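You operate a simulated robot arm through the tools that you are given. There is no shell and no other tool.

Carry out the task below with a simulated robot arm. There is one attempt and no reset: what you move stays moved.

TASK
Clamp and brush the short bar, then lay it in the teal tray.
Fine: brush all the dust off; put the brush back; open the clamp before you lift the bar. Set down upright: teal brush. What is to be rubbed or washed off counts as gone when no trace of it is left.

Only the result counts: the job must be done as asked and must still hold three seconds after the hand-in. Knocking over, shifting, dropping, spilling or breaking anything else fails it.

THE ROBOT
A 7-joint arm with a fingered hand, fixed in place. Base frame: the origin is on the floor under the middle of its stand, x ahead of it, y to its left, z up; the work surface is at about z = 800. Lengths are in mm, angles in degrees, forces in N, time in s.
It reaches about 1228 mm from its shoulder. Its first joint turns from -115.0 to 115.0 degrees. Payload 5 kg.
Tool frame: the origin (TCP) lies between the finger pads and is the grasp point; the fingertips stand 32 mm ahead of it; z points along the fingers, y is the line along which they close. The gripper opens to 160 mm; its body begins 89 mm behind the TCP. The gripper is a hand of 4 fingers: y runs from the thumb to the fingers, the wrist lies at [0, 0, -267] in the tool frame, and closing takes about 1.5 s.
Orientation is that of the tool frame in the base frame, as a unit quaternion [x, y, z, w]. With the fingers straight down and closing along the base's y, the tool's x points along the base's -x, its y along +y and its z along -z.

THE INTERFACE
- The arm moves only by the tool apply_moves. Its argument "deltas" is a list of rows, each a list of 6 numbers: the shift along the base's x, y, z in units of 250 mm (1.0 is 250 mm), then the turn, a rotation vector about the base's x, y, z in units of 60 degrees (1.0 is 60 degrees). In form: [[dx, dy, dz, wx, wy, wz], ...]. A call has 1 to 20 rows; each row is the pose to reach, as a shift and turn from the pose commanded when the call began. "hand" is the gripper command, from -1 (fully open) to 1 (shut), values between in proportion, set as the call begins (left out, the last holds). A call with a number of a shift or a turn outside -1 to 1 is refused whole. Rows are played at 5 a second. More than 50 mm and 8.6 degrees between two rows, or a gripper value outside its range, and nothing of the call is played. A pose out of reach is approached as far as the arm can. The call stops where the force on the tool passes 40 N (or 10 N more than at its start, if that is more) or the arm is blocked; 0.2 s more then pass. Each finger travels about 45 mm/s and halts on what it meets, pressing with about 34 N; the grip force reading is that of the motor and also rises with nothing between the fingers. The clock runs only during rows and for 0.2 s after the last one: add rows that repeat a pose to give the fingers time. The reply holds the time, the measured pose of the TCP, the force on the tool along the base axes, the opening and the grip force, in the units named above and with some noise, with the torque about the TCP (base axes, N m) and any sound that the robot's microphone picked up, and new pictures: "show" is both (left out), scene, wrist or none.
- Cameras (640 x 400 px; columns grow to the right, rows downward): "scene" is fixed at [224.1, -515.6, 1586]; the picture's right is [0.70, -0.71, 0.00], its down [-0.45, -0.44, -0.78] and it looks along [0.56, 0.55, -0.62] (base axes); focal length 374 px, centre (320, 200). "wrist" rides on the gripper at [80, -4, -114] in the tool frame; the picture's right is [0.05, 1.00, 0.00], its down [-0.82, 0.04, -0.58] and it looks along [-0.58, 0.03, 0.82] (tool axes); focal length 265 px, centre (320, 200). There is no depth. A picture from a camera that has moved, and an enlarged one, comes with that camera's place and axes in the base frame and with its lens. The place of the scene camera against the robot may be out by one fixed shift of up to 25 mm in any direction.
- raise_lower(by): slides the trunk up (or, below 0, down) by that many mm; the arm rides with it, the base frame stays. It gives what a move gives, with no picture.
- finger_targets(finger1, finger2, finger3, thumb_bend): sets how far each is bent, from 0 (flat) to 100 (curled in); at 30 the hand is open as for a grip, at 70 the pads meet at the TCP. One left out holds its place. A second passes; each finger stops where it meets its share of the squeeze, and holds until it gets a number again. A gripper value or a shape takes the hand back. It gives what a move gives, with no picture; readings hold the bend of each and the force on the fingers (four entries, about 0 where the hand has none), thumb and palm.
- grasp_type(shape): the hand has 4 fingers and takes this shape, open, in about a second: jaw (thumb against the fingers, like two jaws); tri (thumb and two fingers); tip (a fingertip pinch); poke (one finger out to press); point (the index stretched); flat (the hand flat); cup (the hand cupped); fist (a fist). The gripper value then closes the fingers along that shape, each until it touches; the sizes above hold for jaw. It gives what a move gives, with no picture.
- zoom(camera, box): a new picture of the part [left, top, right, bottom] of that camera's present view, enlarged. The clock stands still meanwhile.
- close_job(): hands the job in; it is judged then, once.

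Nothing tells you positions but the pictures and the camera data. Unless the task says otherwise, let go and move clear before handing in.

The tools are called after "Call:" as a command line: name --pt "numbers of a row" for each row, then --argument value for the rest, lists and objects as JSON in quotes. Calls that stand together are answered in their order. apply_moves: Moves the arm, as the interface text tells. Its arguments: {"type":"object","properties":{"deltas":{"type":"array"},"hand":{"type":"number"},"show":{"type":"string","enum":["both","scene","wrist","none"]}},"required":["deltas"]} The other tools are called the same way: raise_lower (by) moves the trunk up or down; grasp_type (shape) gives the hand a shape; finger_targets (finger1, finger2, finger3, thumb_bend) moves the fingers one by one; zoom (camera, box) takes an enlarged picture of a part of a camera's view; close_job () hands the job in.

At the start:

```text
time: 0.0
tool_pos: [736.7, -11.3, 1191.3]
tcp_rot: [0.0, 1.0, 0.0, 0.0]
ft_force: [-0.8, 0.4, -0.8]
ft_torque: [0.01, -0.05, 0.03]
gripper_width: 159.8
gripper_force: 0.1
shape: jaw
bend: [30.0, 30.0, 30.0, 30.0]
finger forces: [0.1, 0.0, 0.0, 0.0, 0.0, 0.0]
trunk travel left (down, up): [-650.0, 340.0]
```

scene: 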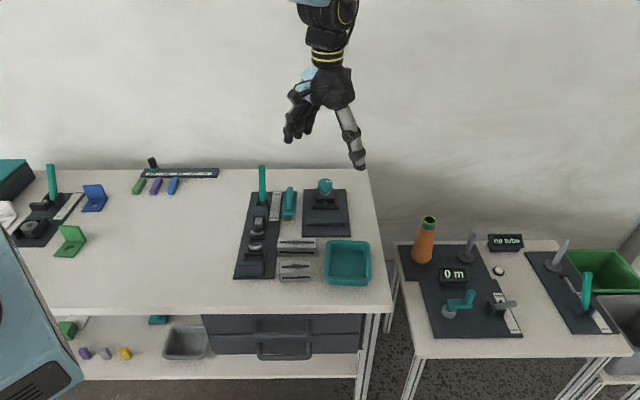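
wrist: 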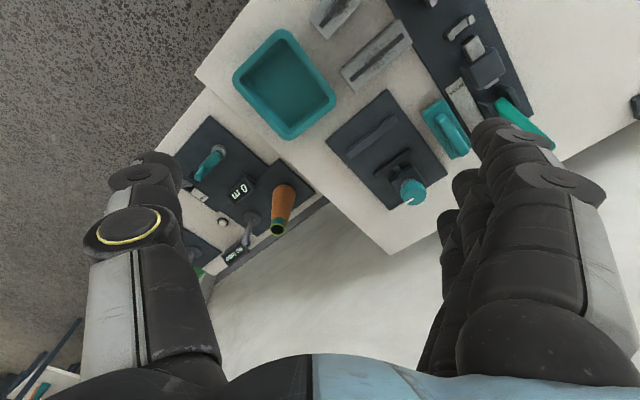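

I see a bench with a dark board carrying a clamp with a teal lever, a teal brush beside it, two grey bars, a teal tray, and another dark device with a teal knob. I'll zoom in to work out which part is which.

Call:
zoom --camera "scene" --box '[220, 150, 400, 300]'

Call:
zoom --camera "wrist" --box '[220, 0, 560, 240]'

Call:
zoom --camera "scene" --box '[0, 140, 240, 290]'

```text
2.67 times, centred on (310, 225) of scene
camera zoom: at [224.1, -515.6, 1586.0], right [0.7, -0.71, 0.0], down [-0.45, -0.44, -0.78], along [0.56, 0.55, -0.62], focal length 996 px, centre (347, 133)
```

zoom: 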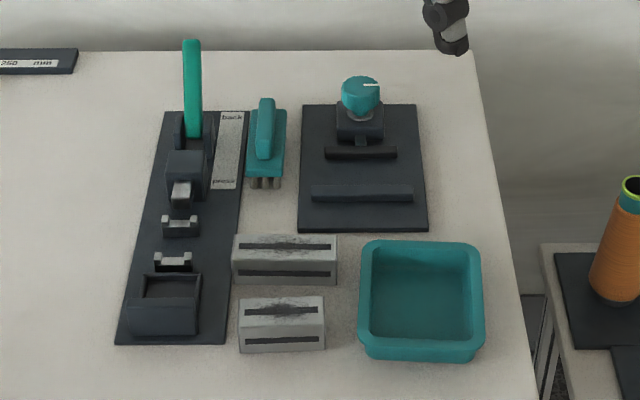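

```text
1.67 times, centred on (390, 120) of wrist
camera zoom: at [656.1, -15.8, 1303.6], right [-0.05, 1.0, 0.0], down [0.82, 0.04, 0.58], along [0.58, 0.03, -0.82], focal length 442 px, centre (203, 333)
```

zoom: 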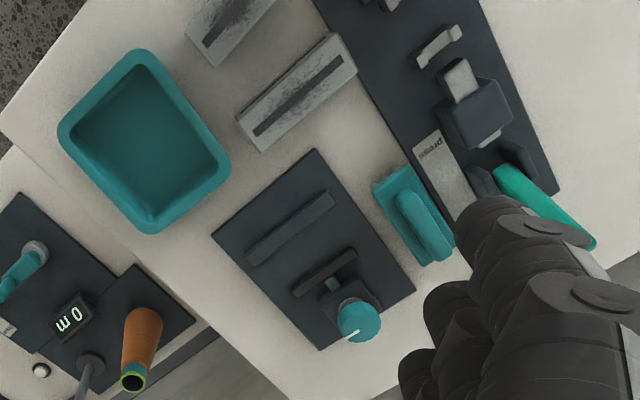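

```text
2.67 times, centred on (120, 215) of scene
camera zoom: at [224.1, -515.6, 1586.0], right [0.7, -0.71, 0.0], down [-0.45, -0.44, -0.78], along [0.56, 0.55, -0.62], focal length 996 px, centre (853, 160)
```

zoom: 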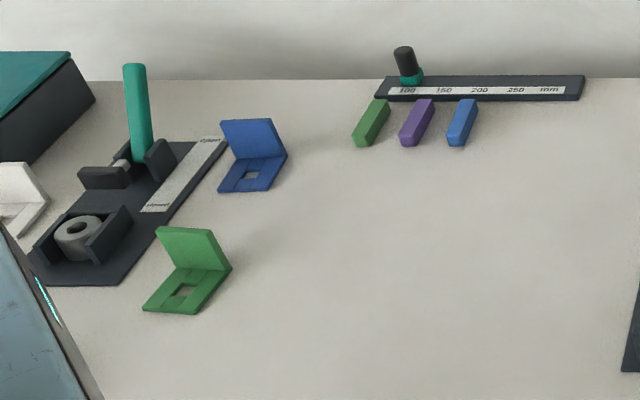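

I can see two candidate holders: a lever press on the left board and a vise with a teal knob on the right board. I'll zoom in on each before deciding.

Call:
zoom --camera "scene" --box '[295, 170, 355, 240]'

Call:
zoom --camera "scene" --box '[230, 160, 305, 225]'

Call:
zoom --camera "scene" --box '[230, 220, 325, 285]'

Call:
zoom --camera "scene" --box '[390, 200, 640, 360]'

```text
5.71 times, centred on (325, 205) of scene
camera zoom: at [224.1, -515.6, 1586.0], right [0.7, -0.71, 0.0], down [-0.45, -0.44, -0.78], along [0.56, 0.55, -0.62], focal length 2134 px, centre (291, 171)
```

zoom: 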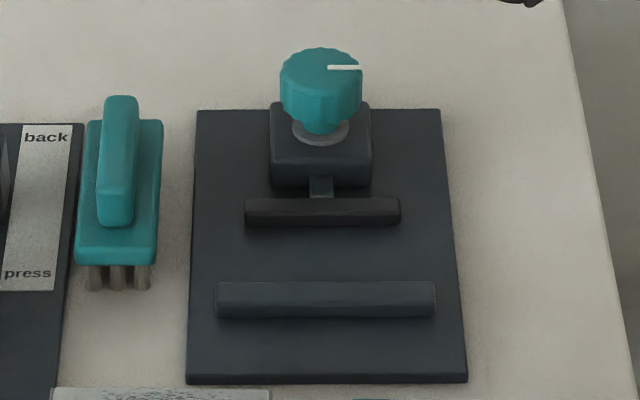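

```text
6.15 times, centred on (268, 192) of scene
camera zoom: at [224.1, -515.6, 1586.0], right [0.7, -0.71, 0.0], down [-0.45, -0.44, -0.78], along [0.56, 0.55, -0.62], focal length 2298 px, centre (643, 246)
```

zoom: 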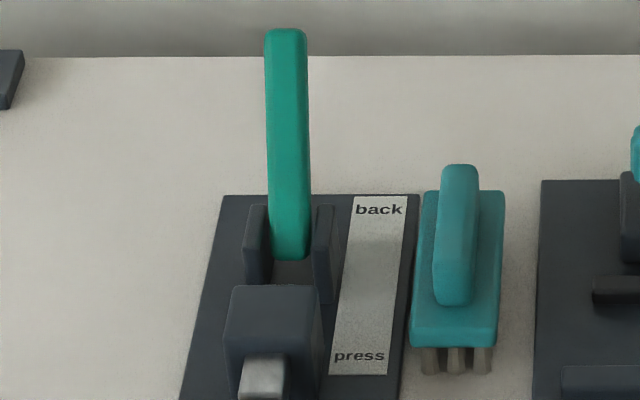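

```text
6.15 times, centred on (278, 252) of scene
camera zoom: at [224.1, -515.6, 1586.0], right [0.7, -0.71, 0.0], down [-0.45, -0.44, -0.78], along [0.56, 0.55, -0.62], focal length 2298 px, centre (582, -123)
```

zoom: 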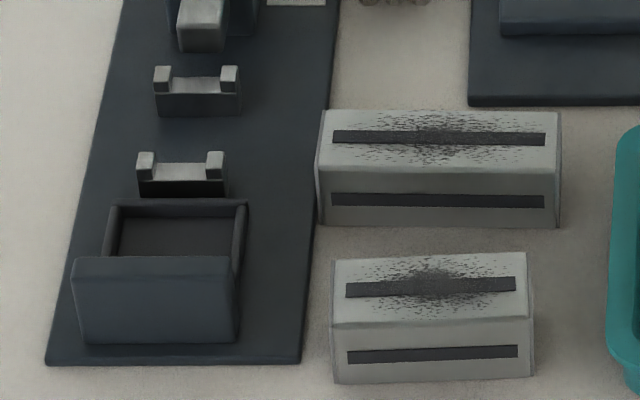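

```text
2.50 times, centred on (515, 280) of scene
camera zoom: at [224.1, -515.6, 1586.0], right [0.7, -0.71, 0.0], down [-0.45, -0.44, -0.78], along [0.56, 0.55, -0.62], focal length 934 px, centre (-168, 0)
```

zoom: 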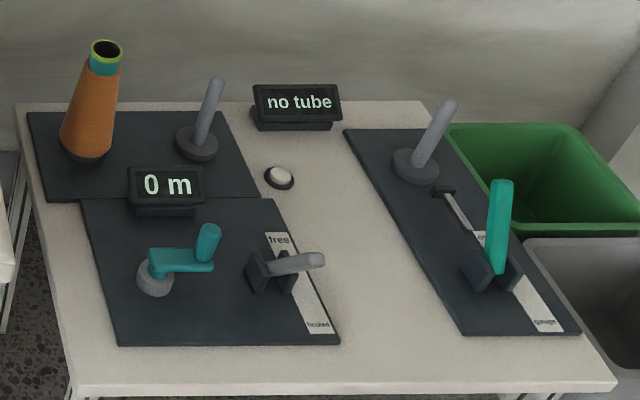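

The right board is a screw vise with a vertical teal knob, so I take it as the clamp. The short bar is the nearer grey one, with dust on its top, at about (650, 10). I'll move the wrist camera closer to measure everything.

Call:
apply_moves --pt "-0.03 0.1 -0.11 0 0 0" --pt "-0.06 0.2 -0.22 0 0 0" --pt "-0.09 0.3 -0.33 0 0 0" --pt "-0.12 0.4 -0.44 0 0 0" --pt "-0.147 0.485 -0.565 0 0 0" --hand -1

```text
time: 1.2
tool_pos: [698.8, 109.9, 1050.0]
tcp_rot: [0.0, 1.0, -0.001, 0.0]
ft_force: [0.7, 0.2, 0.3]
ft_torque: [-0.04, 0.02, -0.01]
gripper_width: 159.9
gripper_force: 0.1
shape: jaw
bend: [30.0, 30.0, 30.0, 30.0]
finger forces: [0.0, 0.0, 0.0, 0.0, 0.1, 0.1]
trunk travel left (down, up): [-650.0, 340.0]
camera wrist: at [618.3, 104.4, 1161.8], right [-0.05, 1.0, 0.0], down [0.82, 0.04, 0.58], along [0.58, 0.03, -0.82], focal length 265 px, centre (320, 200)
```

scene: 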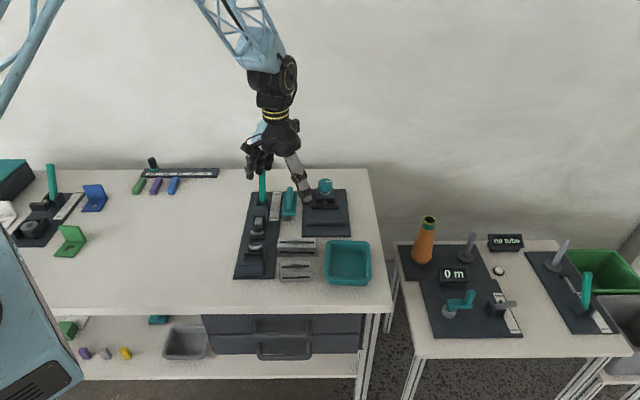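
wrist: 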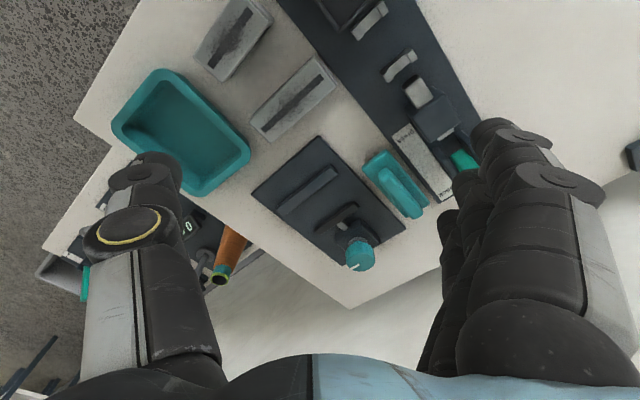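

Call:
zoom --camera "wrist" --box '[180, 0, 460, 175]'

Call:
zoom --camera "wrist" --box '[240, 120, 450, 290]'

```text
2.29 times, centred on (320, 88) of wrist
camera zoom: at [618.3, 104.4, 1161.8], right [-0.05, 1.0, 0.0], down [0.82, 0.04, 0.58], along [0.58, 0.03, -0.82], focal length 607 px, centre (320, 457)
```

zoom: 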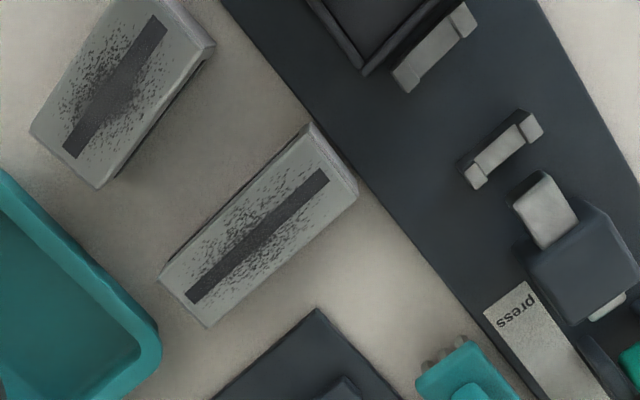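

```text
2.35 times, centred on (345, 205) of wrist
camera zoom: at [618.3, 104.4, 1161.8], right [-0.05, 1.0, 0.0], down [0.82, 0.04, 0.58], along [0.58, 0.03, -0.82], focal length 624 px, centre (261, 188)
```

zoom: 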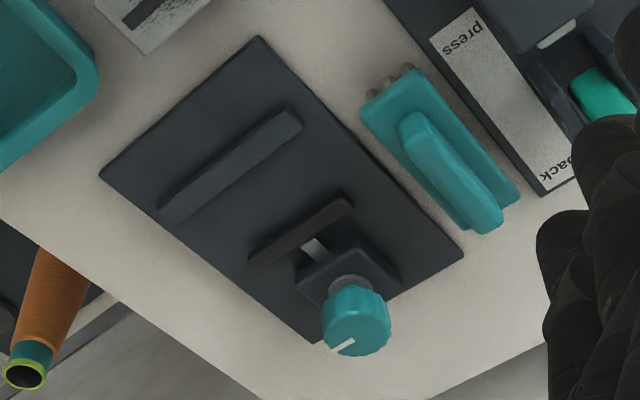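

From the wrist view I estimate these positions:

| Item | Estimated position |
|---|---|
| Short bar | centre (645, 14), long axis at about -43° |
| Vise fixed jaw | (836, 96) |
| Vise moving jaw | (887, 145) |
| Knob | (922, 182) |
| Brush handle | (822, 232) |

Next I'll turn the hand to the bar's angle and hover over the bar to check.

Call:
apply_moves --pt "-0.03 -0.055 -0.057 0 0 -0.1" --pt "-0.061 -0.11 -0.114 0 0 -0.2" --pt "-0.091 -0.165 -0.171 0 0 -0.3" --pt "-0.122 -0.22 -0.228 0 0 -0.4" --pt "-0.152 -0.275 -0.285 0 0 -0.51" --pt "-0.183 -0.33 -0.342 0 0 -0.61" --pt "-0.213 -0.384 -0.4 0 0 -0.71" --pt "-0.213 -0.384 -0.4 0 0 -0.71" --hand 0.0

```text
time: 3.0
tool_pos: [646.5, 14.1, 950.5]
tcp_rot: [0.364, 0.931, 0.0, 0.0]
ft_force: [0.3, 0.6, 1.0]
ft_torque: [0.01, -0.05, 0.02]
gripper_width: 80.5
gripper_force: 0.1
shape: jaw
bend: [72.0, 72.0, 72.0, 70.0]
finger forces: [0.1, 0.0, 0.0, 0.1, 0.0, 0.1]
trunk travel left (down, up): [-650.0, 340.0]
camera wrist: at [584.2, 65.8, 1061.9], right [0.64, 0.77, 0.0], down [0.63, -0.52, 0.58], along [0.44, -0.37, -0.82], focal length 265 px, centre (320, 200)
```

scene: 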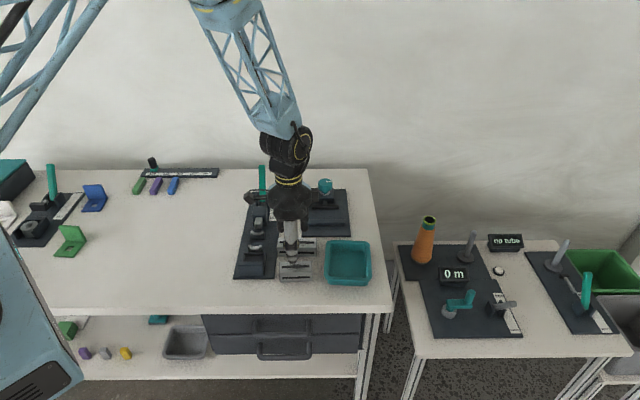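
wrist: 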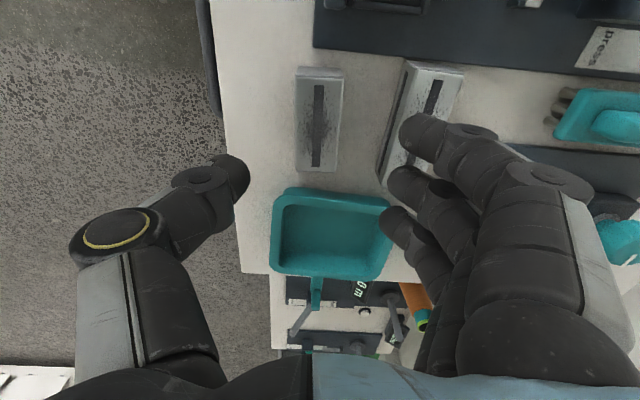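

The bar lines up well with the hand. I'll go lower with a narrower opening to check clearance to the long bar.

Call:
apply_moves --pt "-0.007 -0.006 -0.12 0 0 -0.015" --pt "-0.007 -0.006 -0.22 0 0 -0.015" --pt "-0.007 -0.006 -0.22 0 0 -0.015" --hand 0.2

Call:
zoom --camera "wrist" --box '[200, 40, 460, 220]'

Call:
zoom --camera "scene" --box '[260, 200, 350, 290]'

```text
time: 3.8
tool_pos: [644.2, 14.2, 895.2]
tcp_rot: [0.37, 0.929, -0.001, 0.0]
ft_force: [0.9, -0.5, -0.4]
ft_torque: [0.01, 0.0, 0.01]
gripper_width: 64.7
gripper_force: 0.1
shape: jaw
bend: [73.0, 73.0, 73.0, 70.0]
finger forces: [0.2, 0.0, 0.1, 0.0, 0.0, 0.0]
trunk travel left (down, up): [-650.0, 340.0]
camera wrist: at [583.7, 65.7, 1008.3], right [0.65, 0.76, 0.0], down [0.62, -0.53, 0.58], along [0.44, -0.38, -0.82], focal length 265 px, centre (320, 200)
```

scene: 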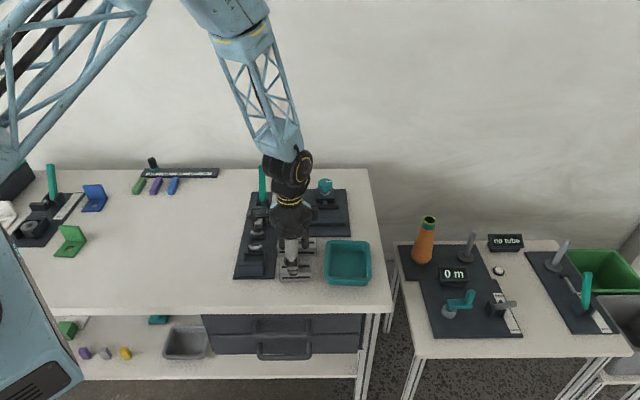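
wrist: 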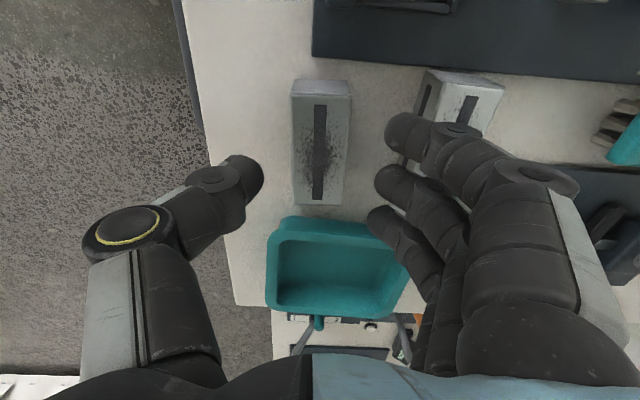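

```text
2.22 times, centred on (330, 130) of wrist
camera zoom: at [583.7, 65.7, 1008.3], right [0.65, 0.76, 0.0], down [0.62, -0.53, 0.58], along [0.44, -0.38, -0.82], focal length 590 px, centre (298, 356)
```

zoom: 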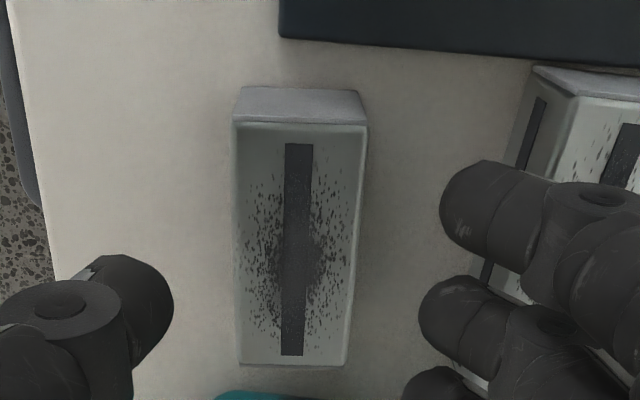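

```text
4.44 times, centred on (305, 245) of scene
camera zoom: at [224.1, -515.6, 1586.0], right [0.7, -0.71, 0.0], down [-0.45, -0.44, -0.78], along [0.56, 0.55, -0.62], focal length 1660 px, centre (387, 0)
```

zoom: 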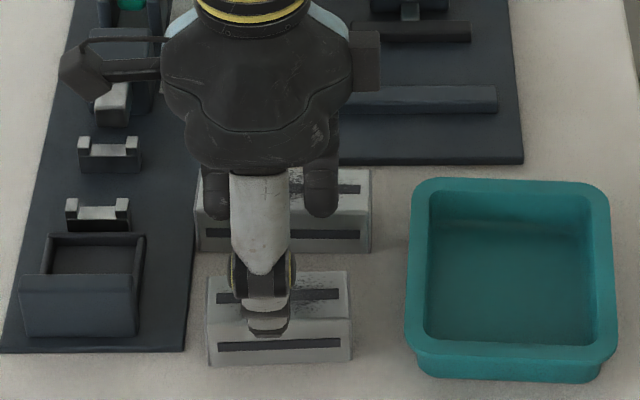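

The hand is aligned, with about 15 mm of clearance to the long bar. I'll descend to grip the top 17 mm of the short bar and close.

Call:
apply_moves --pt "0.001 -0.003 -0.06 0 0 0.017" --pt "0.001 -0.005 -0.12 0 0 0.017" --pt "0.001 -0.005 -0.168 0 0 0.017" --pt "0.001 -0.005 -0.168 0 0 0.017"

Call:
zoom --camera "wrist" --box '[180, 80, 480, 280]'

Call:
zoom --camera "scene" --box '[260, 200, 350, 290]'

```text
time: 4.8
tool_pos: [644.3, 10.2, 853.4]
tcp_rot: [0.363, 0.932, -0.001, 0.0]
ft_force: [-0.2, 0.7, -1.0]
ft_torque: [-0.01, -0.01, -0.03]
gripper_width: 64.8
gripper_force: 0.1
shape: jaw
bend: [73.0, 73.0, 73.0, 70.0]
finger forces: [0.0, 0.1, 0.0, 0.0, 0.1, 0.0]
trunk travel left (down, up): [-650.0, 340.0]
camera wrist: at [582.8, 62.9, 965.1], right [0.64, 0.77, 0.0], down [0.63, -0.52, 0.58], along [0.45, -0.37, -0.82], focal length 265 px, centre (320, 200)
```

scene: 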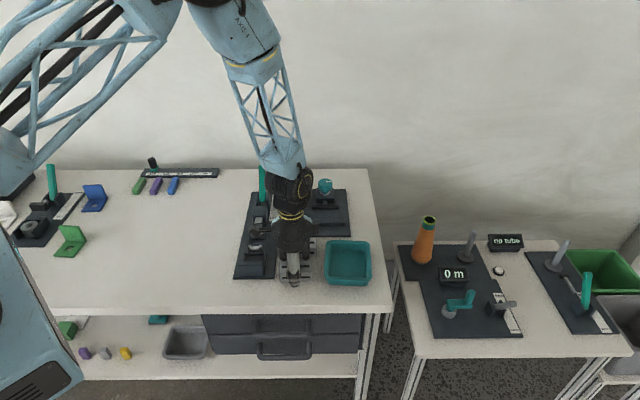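
wrist: 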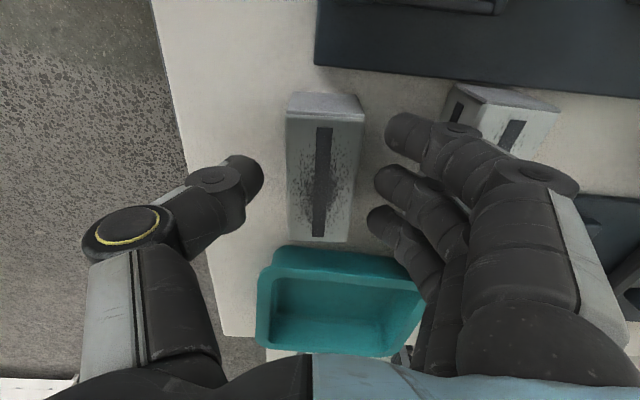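

```text
2.00 times, centred on (330, 180) of wrist
camera zoom: at [582.8, 62.9, 965.1], right [0.64, 0.77, 0.0], down [0.63, -0.52, 0.58], along [0.45, -0.37, -0.82], focal length 531 px, centre (300, 240)
```

zoom: 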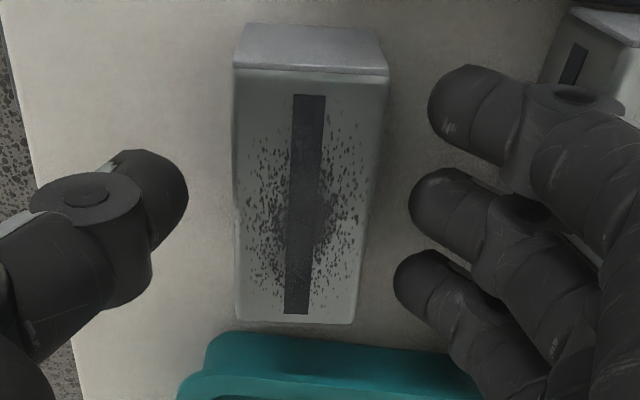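

```text
4.44 times, centred on (305, 245) of scene
camera zoom: at [224.1, -515.6, 1586.0], right [0.7, -0.71, 0.0], down [-0.45, -0.44, -0.78], along [0.56, 0.55, -0.62], focal length 1660 px, centre (387, 0)
```

zoom: 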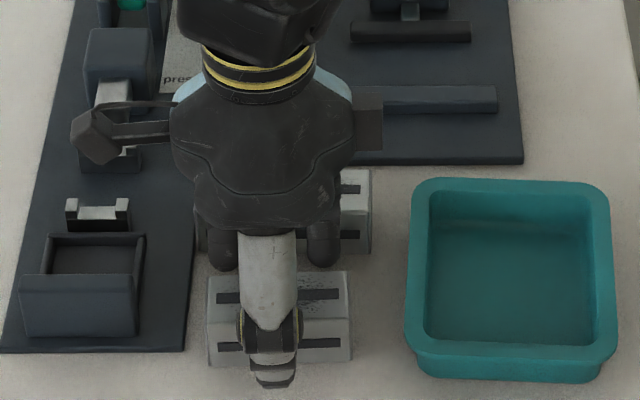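

Call:
zoom --camera "scene" --box '[280, 250, 320, 290]'

Call:
zoom --camera "scene" --box '[300, 195, 350, 240]'

```text
10.00 times, centred on (300, 270) of scene
camera zoom: at [224.1, -515.6, 1586.0], right [0.7, -0.71, 0.0], down [-0.45, -0.44, -0.78], along [0.56, 0.55, -0.62], focal length 3735 px, centre (520, -500)
```

zoom: 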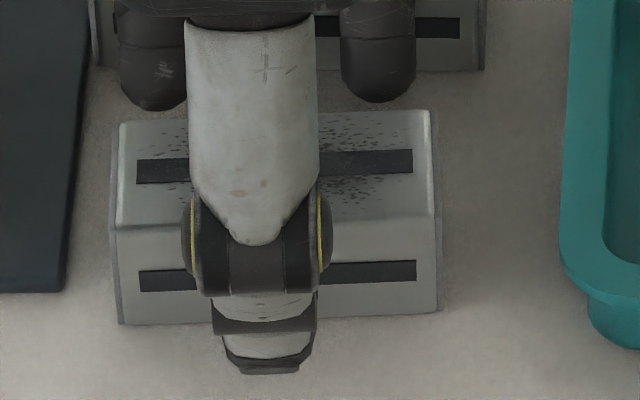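

```text
8.89 times, centred on (325, 218) of scene
camera zoom: at [224.1, -515.6, 1586.0], right [0.7, -0.71, 0.0], down [-0.45, -0.44, -0.78], along [0.56, 0.55, -0.62], focal length 3320 px, centre (276, 44)
```

zoom: 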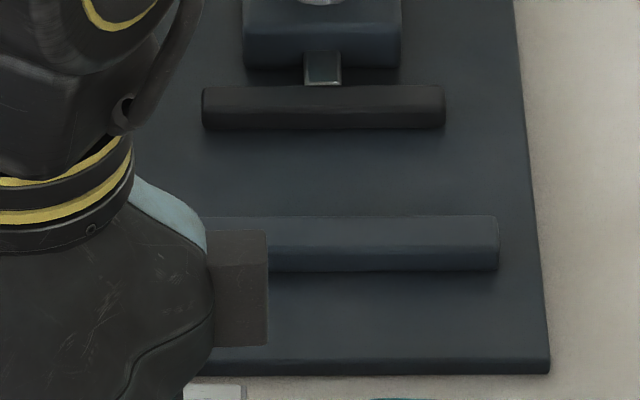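

The fingertips sit roughly 20 mm above the table. That gives a solid overlap on the bar and still clears the low vise jaws, which are about 12 mm high. Closing now.

Call:
apply_moves --pt "0 0 0 0 0 0" --pt "0 0 0 0 0 0" --pt "0 0 0 0 0 0" --pt "0 0 0 0 0 0" --pt "0 0 0 0 0 0" --pt "0 0 0 0 0 0" --hand 1

Call:
zoom --camera "wrist" --box '[180, 80, 480, 280]'

Call:
zoom --camera "scene" --box '[280, 250, 320, 290]'

```text
time: 6.2
tool_pos: [645.4, 11.8, 852.8]
tcp_rot: [0.362, 0.932, 0.0, 0.0]
ft_force: [0.7, 0.2, 0.6]
ft_torque: [0.02, -0.01, 0.03]
gripper_width: 34.0
gripper_force: 34.2
shape: jaw
bend: [73.0, 73.0, 73.0, 70.0]
finger forces: [10.2, 10.2, 10.2, 0.0, 30.6, 0.1]
trunk travel left (down, up): [-650.0, 340.0]
camera wrist: at [582.8, 63.0, 965.2], right [0.64, 0.77, 0.0], down [0.63, -0.52, 0.58], along [0.45, -0.37, -0.82], focal length 265 px, centre (320, 200)
```

scene: 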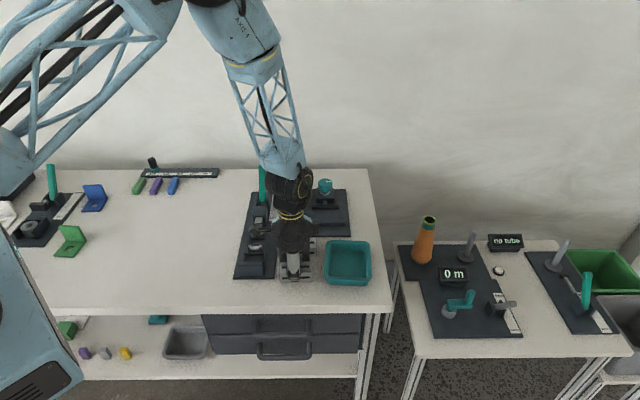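
wrist: 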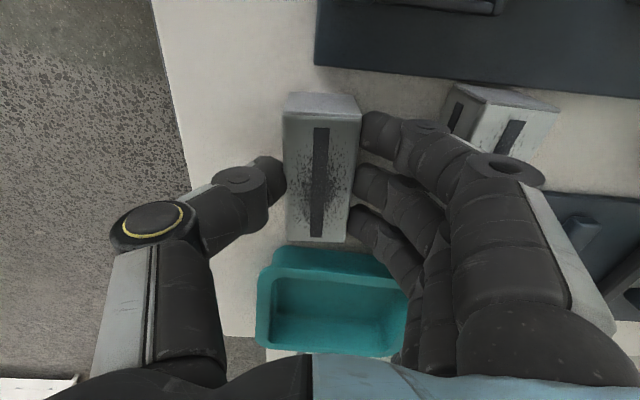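

```text
2.00 times, centred on (330, 180) of wrist
camera zoom: at [582.8, 63.0, 965.2], right [0.64, 0.77, 0.0], down [0.63, -0.52, 0.58], along [0.45, -0.37, -0.82], focal length 531 px, centre (300, 240)
```

zoom: 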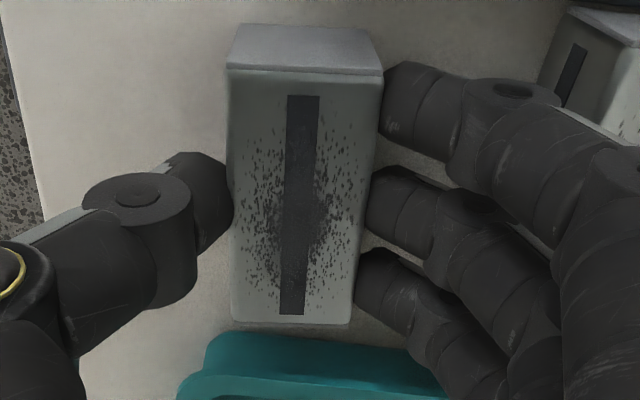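

```text
10.00 times, centred on (300, 270) of scene
camera zoom: at [224.1, -515.6, 1586.0], right [0.7, -0.71, 0.0], down [-0.45, -0.44, -0.78], along [0.56, 0.55, -0.62], focal length 3735 px, centre (520, -500)
```

zoom: 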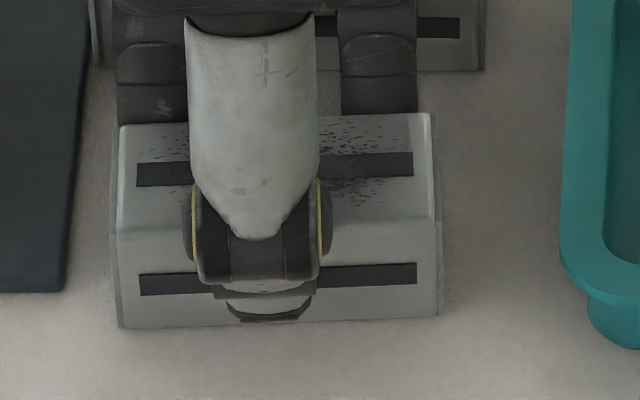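

The bar is gripped at 34 mm with even finger forces. I'll lift it clear of everything and carry it high past the vise so I can look down at the jaws.

Call:
apply_moves --pt "0 0 0.04 0 0 0" --pt "0 0 0.15 0 0 0" --pt "0 0 0.3 0 0 0" --pt "0 0 0.45 0 0 0" --pt "0.1 0.03 0.55 0 0 -0.01" --pt "0.25 0.07 0.588 0 0 -0.02" --pt "0.42 0.11 0.588 0 0 -0.042" --pt "0.58 0.15 0.588 0 0 -0.042" --pt "0.74 0.2 0.588 0 0 -0.042" --pt "0.9 0.25 0.588 0 0 -0.042" --pt "0.98 0.272 0.588 0 0 -0.042" --pt "0.98 0.272 0.588 0 0 -0.042"

Call:
zoom --camera "wrist" --box '[200, 0, 480, 175]'

```text
time: 8.8
tool_pos: [890.5, 78.2, 1002.5]
tcp_rot: [0.383, 0.924, 0.0, 0.0]
ft_force: [0.0, 0.1, -1.5]
ft_torque: [-0.01, 0.01, -0.03]
gripper_width: 34.0
gripper_force: 33.9
shape: jaw
bend: [73.0, 73.0, 73.0, 70.0]
finger forces: [10.2, 10.2, 10.2, 0.0, 30.7, 0.0]
trunk travel left (down, up): [-650.0, 340.0]
camera wrist: at [830.4, 132.6, 1113.7], right [0.67, 0.74, 0.0], down [0.61, -0.55, 0.58], along [0.43, -0.39, -0.82], focal length 265 px, centre (320, 200)
```

scene: 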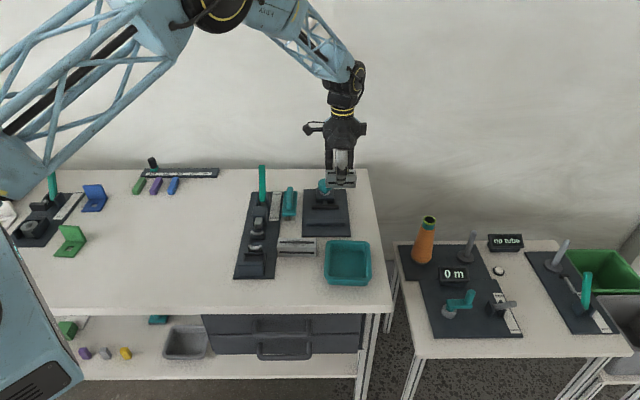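
wrist: 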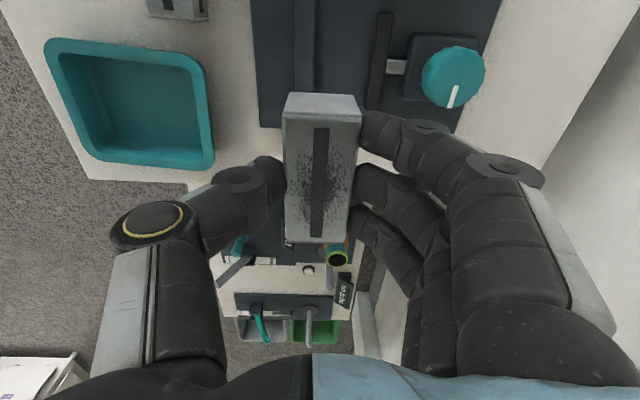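

```text
2.29 times, centred on (340, 88) of wrist
camera zoom: at [830.4, 132.6, 1113.7], right [0.67, 0.74, 0.0], down [0.61, -0.55, 0.58], along [0.43, -0.39, -0.82], focal length 607 px, centre (274, 457)
```

zoom: 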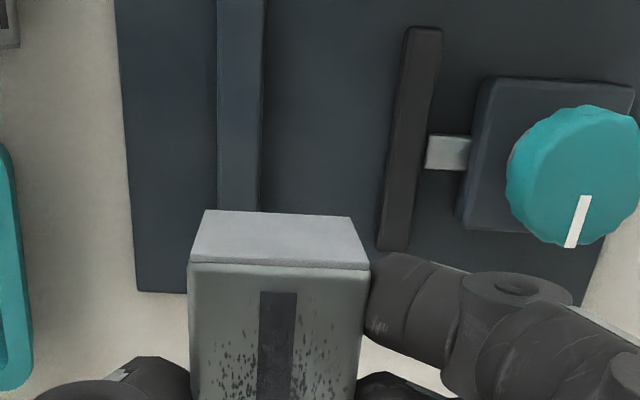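

From above the vise is clear. In axes along and across the jaws, the fixed jaw's inner face is at V≈678, the moving jaw's at V≈735, and the centreline at U≈534. The knob is near (941, 187). I'll hover the bar over the gap, closer to the fixed jaw.

Call:
apply_moves --pt "-0.035 0.08 0 0 0 0" --pt "-0.07 0.153 0 0 0 0" --pt "-0.07 0.153 -0.15 0 0 0" --pt "-0.07 0.153 -0.3 0 0 0" --pt "-0.07 0.153 -0.44 0 0 0" --pt "-0.07 0.153 -0.44 0 0 0"

Call:
zoom --camera "wrist" --box '[200, 0, 480, 175]'

Call:
zoom --camera "scene" --box '[290, 170, 360, 245]'

```text
time: 10.2
tool_pos: [871.4, 115.1, 890.9]
tcp_rot: [0.381, 0.925, -0.001, -0.001]
ft_force: [-0.3, 0.0, -1.0]
ft_torque: [-0.01, 0.05, 0.02]
gripper_width: 34.4
gripper_force: 34.0
shape: jaw
bend: [73.0, 73.0, 73.0, 70.0]
finger forces: [10.2, 10.2, 10.3, 0.1, 30.6, 0.1]
trunk travel left (down, up): [-650.0, 340.0]
camera wrist: at [811.9, 169.8, 1002.6], right [0.67, 0.74, 0.0], down [0.61, -0.55, 0.58], along [0.43, -0.39, -0.82], focal length 265 px, centre (320, 200)
```

scene: 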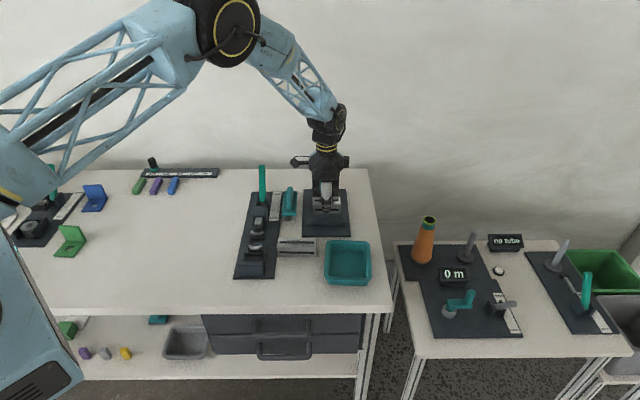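
wrist: 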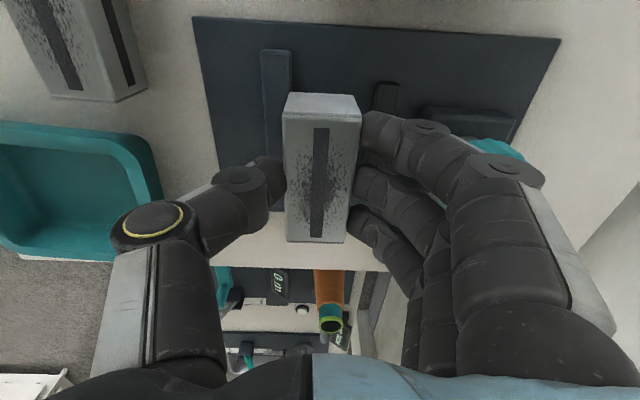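

```text
2.29 times, centred on (340, 88) of wrist
camera zoom: at [811.9, 169.8, 1002.6], right [0.67, 0.74, 0.0], down [0.61, -0.55, 0.58], along [0.43, -0.39, -0.82], focal length 607 px, centre (274, 457)
```

zoom: 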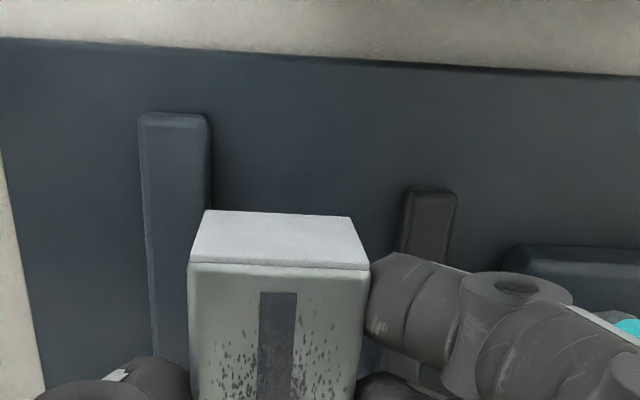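

```text
5.33 times, centred on (325, 208) of scene
camera zoom: at [224.1, -515.6, 1586.0], right [0.7, -0.71, 0.0], down [-0.45, -0.44, -0.78], along [0.56, 0.55, -0.62], focal length 1992 px, centre (293, 160)
```

zoom: 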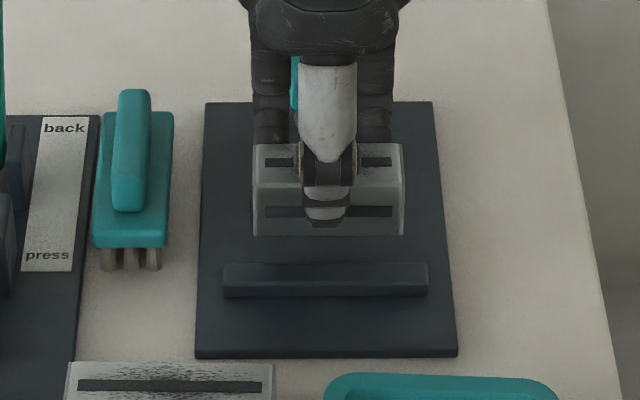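

The bar is centred along the jaws with about 2 mm to the fixed jaw. I'll shift it 3 mm away from that jaw and lower it close to the board.

Call:
apply_moves --pt "0.009 0.009 0 0 0 0" --pt "0.009 0.009 -0.04 0 0 0" --pt "0.009 0.009 -0.08 0 0 0" --pt "0.009 0.009 -0.108 0 0 0" --pt "0.009 0.009 -0.108 0 0 0"

Call:
zoom --camera "wrist" --box '[200, 50, 480, 225]'

Call:
zoom --camera "scene" --box '[295, 185, 355, 245]'

```text
time: 11.4
tool_pos: [875.5, 118.5, 861.2]
tcp_rot: [0.382, 0.924, 0.0, 0.0]
ft_force: [-0.2, -0.6, -2.0]
ft_torque: [0.01, -0.02, 0.01]
gripper_width: 33.9
gripper_force: 34.3
shape: jaw
bend: [73.0, 73.0, 73.0, 70.0]
finger forces: [10.3, 10.2, 10.1, 0.0, 30.6, 0.1]
trunk travel left (down, up): [-650.0, 340.0]
camera wrist: at [814.7, 173.1, 974.4], right [0.67, 0.74, 0.0], down [0.61, -0.55, 0.58], along [0.43, -0.39, -0.82], focal length 265 px, centre (320, 200)
```

scene: 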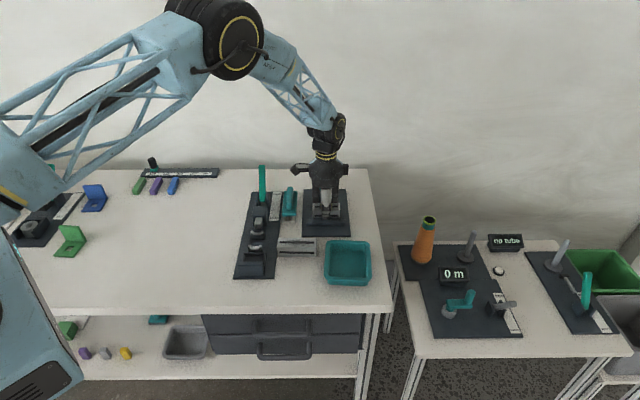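
wrist: 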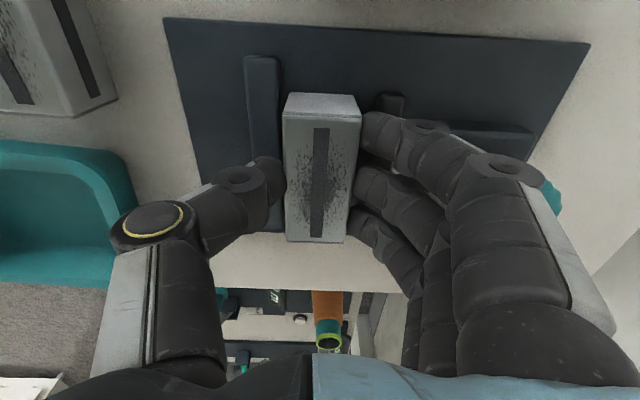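

```text
2.29 times, centred on (340, 138) of wrist
camera zoom: at [814.7, 173.1, 974.4], right [0.67, 0.74, 0.0], down [0.61, -0.55, 0.58], along [0.43, -0.39, -0.82], focal length 607 px, centre (274, 343)
```

zoom: 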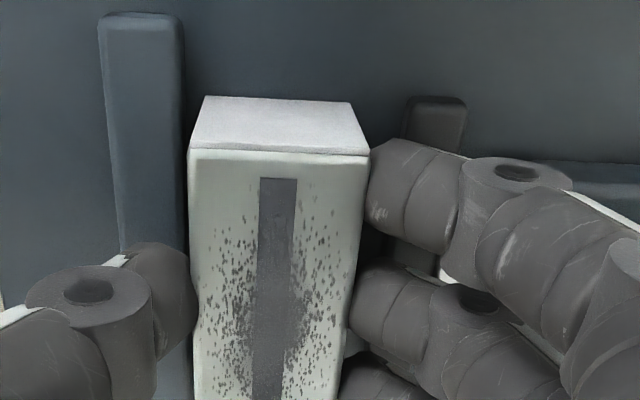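

```text
6.67 times, centred on (325, 215) of scene
camera zoom: at [224.1, -515.6, 1586.0], right [0.7, -0.71, 0.0], down [-0.45, -0.44, -0.78], along [0.56, 0.55, -0.62], focal length 2490 px, centre (287, 100)
```

zoom: 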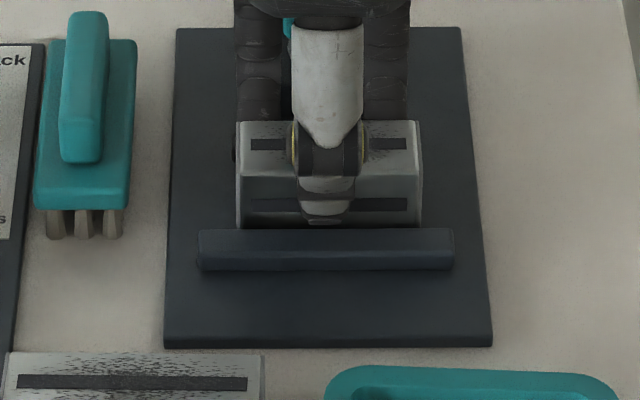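

The bar is between the jaws and just above the board. I'll lower it gently while watching the force.

Call:
apply_moves --pt "0 0 -0.004 0 0 0" --pt "0 0 -0.008 0 0 0" --pt "0 0 -0.008 0 0 0" --show "none"

```text
time: 12.2
tool_pos: [874.2, 119.2, 861.5]
tcp_rot: [0.382, 0.924, 0.0, 0.001]
ft_force: [0.4, 0.7, -0.9]
ft_torque: [0.01, 0.0, -0.01]
gripper_width: 34.1
gripper_force: 33.9
shape: jaw
bend: [73.0, 73.0, 73.0, 70.0]
finger forces: [10.2, 10.1, 10.2, 0.1, 30.8, 0.0]
trunk travel left (down, up): [-650.0, 340.0]
```

Call:
apply_moves --pt "0 0 -0.004 0 0 0" --pt "0 0 -0.008 0 0 0" --pt "0 0 -0.008 0 0 0" --show "none"

```text
time: 13.0
tool_pos: [874.5, 118.6, 860.3]
tcp_rot: [0.383, 0.924, 0.001, 0.002]
ft_force: [-1.2, 0.7, 10.6]
ft_torque: [0.09, -0.05, -0.01]
gripper_width: 34.4
gripper_force: 33.9
shape: jaw
bend: [73.0, 73.0, 73.0, 70.0]
finger forces: [11.0, 11.0, 11.0, 0.0, 33.2, 0.0]
trunk travel left (down, up): [-650.0, 340.0]
```

The bar has touched down on the board (about +10 N). I'll take off the load, open slightly, and look.

Call:
apply_moves --pt "0 0 0.003 0 0 0" --pt "0 0 0.003 0 0 0" --pt "0 0 0.003 0 0 0" --pt "0 0 0.003 0 0 0" --hand 0.3

Call:
zoom --camera "wrist" --box '[200, 50, 480, 225]'

```text
time: 14.0
tool_pos: [875.7, 118.7, 860.1]
tcp_rot: [0.382, 0.924, 0.0, 0.0]
ft_force: [-0.2, 0.3, 0.4]
ft_torque: [-0.01, -0.01, -0.03]
gripper_width: 55.4
gripper_force: 0.1
shape: jaw
bend: [73.0, 73.0, 73.0, 70.0]
finger forces: [0.0, 0.0, 0.1, 0.1, 0.0, 0.0]
trunk travel left (down, up): [-650.0, 340.0]
camera wrist: at [814.7, 173.0, 971.9], right [0.67, 0.74, 0.0], down [0.61, -0.55, 0.58], along [0.43, -0.39, -0.82], focal length 265 px, centre (320, 200)
```

scene: 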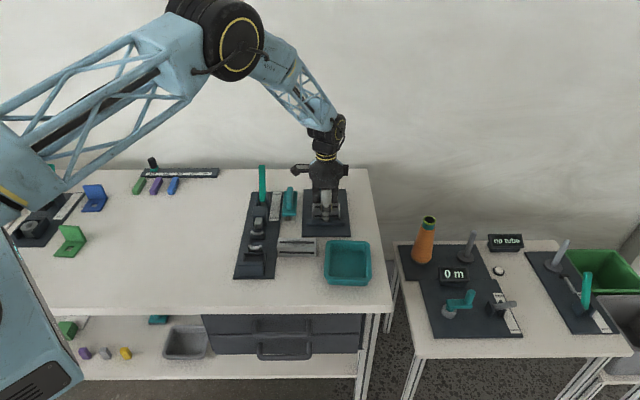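
wrist: 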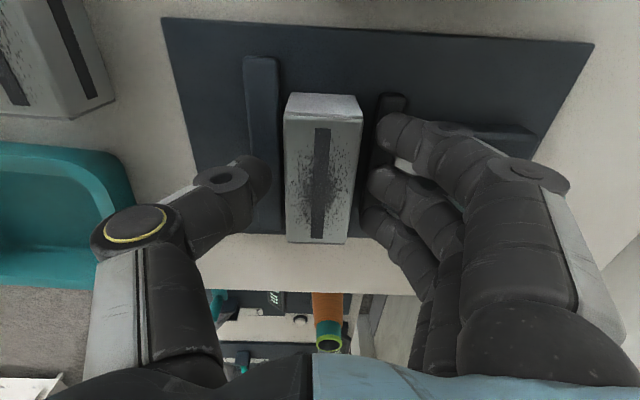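

```text
2.29 times, centred on (340, 138) of wrist
camera zoom: at [814.7, 173.0, 971.9], right [0.67, 0.74, 0.0], down [0.61, -0.55, 0.58], along [0.43, -0.39, -0.82], focal length 607 px, centre (274, 343)
```

zoom: 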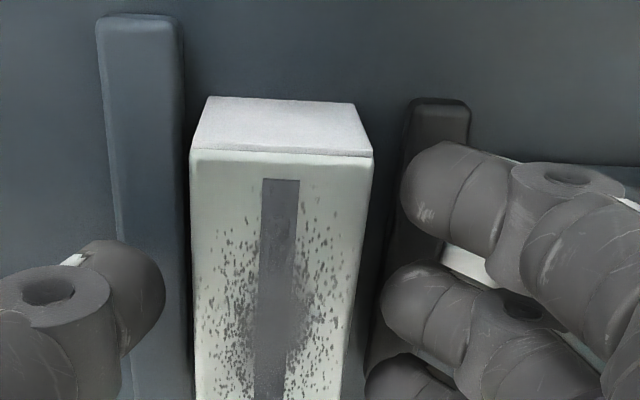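

The bar is standing free between the jaws. I'll lift the hand away and move over the knob, turning the wrist so it has room for a long clockwise turn.

Call:
apply_moves --pt "0 0 0.1 0 0 0" --pt "0 0 0.25 0 0 0" --pt "0 0 0.4 0 0 0.05" --pt "0.05 0.05 0.4 0 0 0.18" --pt "0.1 0.1 0.4 0 0 0.31" --pt "0.15 0.15 0.4 0 0 0.44" --pt "0.2 0.2 0.4 0 0 0.57" --pt "0.24 0.24 0.4 0 0 0.7" --pt "0.266 0.269 0.4 0 0 0.83" --pt "0.266 0.269 0.4 0 0 0.96" --pt "0.266 0.269 0.4 0 0 1.0" --pt "0.266 0.269 0.4 0 0 1.0" --hand 0.0

Call:
zoom --camera "wrist" --box '[200, 50, 480, 225]'

Call:
zoom --camera "scene" --box '[290, 165, 360, 245]'

```text
time: 16.6
tool_pos: [940.7, 187.5, 960.2]
tcp_rot: [-0.132, 0.991, 0.0, 0.0]
ft_force: [0.6, -0.2, -0.2]
ft_torque: [0.04, 0.02, 0.01]
gripper_width: 79.3
gripper_force: 0.1
shape: jaw
bend: [72.0, 72.0, 72.0, 70.0]
finger forces: [0.1, 0.0, 0.0, 0.0, 0.1, 0.0]
trunk travel left (down, up): [-650.0, 340.0]
camera wrist: at [864.3, 162.7, 1071.8], right [-0.31, 0.95, 0.0], down [0.78, 0.25, 0.58], along [0.55, 0.18, -0.82], focal length 265 px, centre (320, 200)
```

scene: 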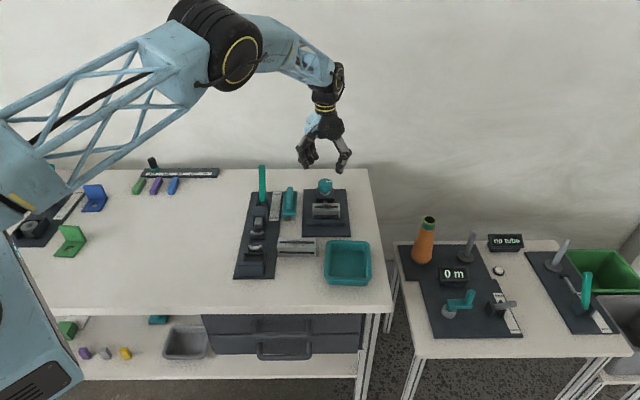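
wrist: 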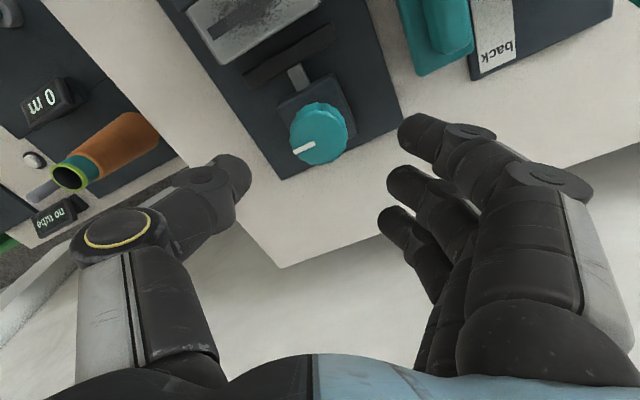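

```text
2.29 times, centred on (340, 138) of wrist
camera zoom: at [864.3, 162.7, 1071.8], right [-0.31, 0.95, 0.0], down [0.78, 0.25, 0.58], along [0.55, 0.18, -0.82], focal length 607 px, centre (274, 343)
```

zoom: 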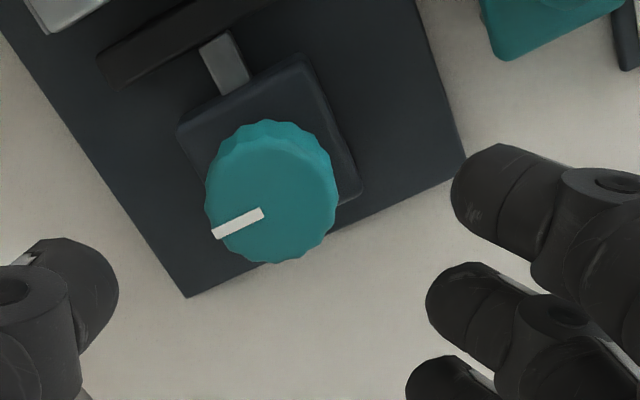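

```text
5.00 times, centred on (325, 205) of scene
camera zoom: at [224.1, -515.6, 1586.0], right [0.7, -0.71, 0.0], down [-0.45, -0.44, -0.78], along [0.56, 0.55, -0.62], focal length 1867 px, centre (295, 175)
```

zoom: 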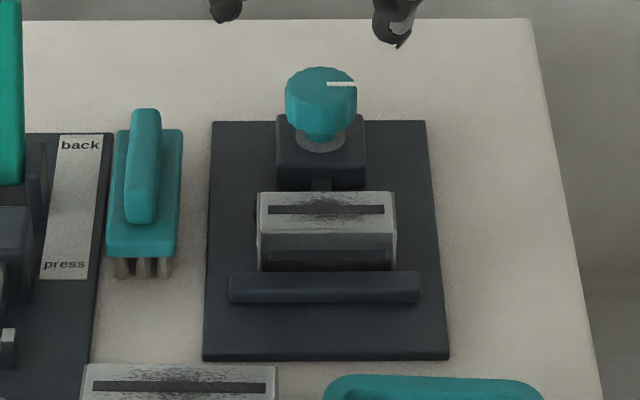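

Call:
zoom --camera "wrist" --box '[270, 80, 370, 180]'

Call:
zoom --camera "scene" --box '[305, 170, 345, 210]'

```text
4.00 times, centred on (320, 130) of wrist
camera zoom: at [864.3, 162.7, 1071.8], right [-0.31, 0.95, 0.0], down [0.78, 0.25, 0.58], along [0.55, 0.18, -0.82], focal length 1062 px, centre (320, 480)
```

zoom: 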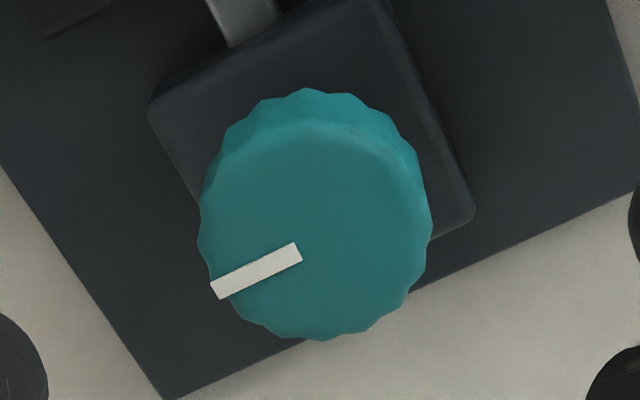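

```text
10.00 times, centred on (325, 190) of scene
camera zoom: at [224.1, -515.6, 1586.0], right [0.7, -0.71, 0.0], down [-0.45, -0.44, -0.78], along [0.56, 0.55, -0.62], focal length 3735 px, centre (270, 300)
```

zoom: 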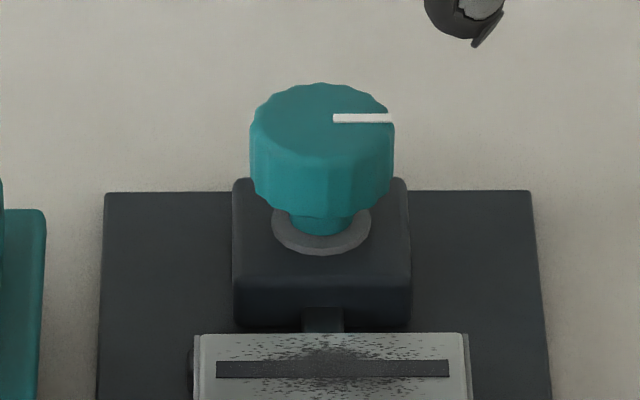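

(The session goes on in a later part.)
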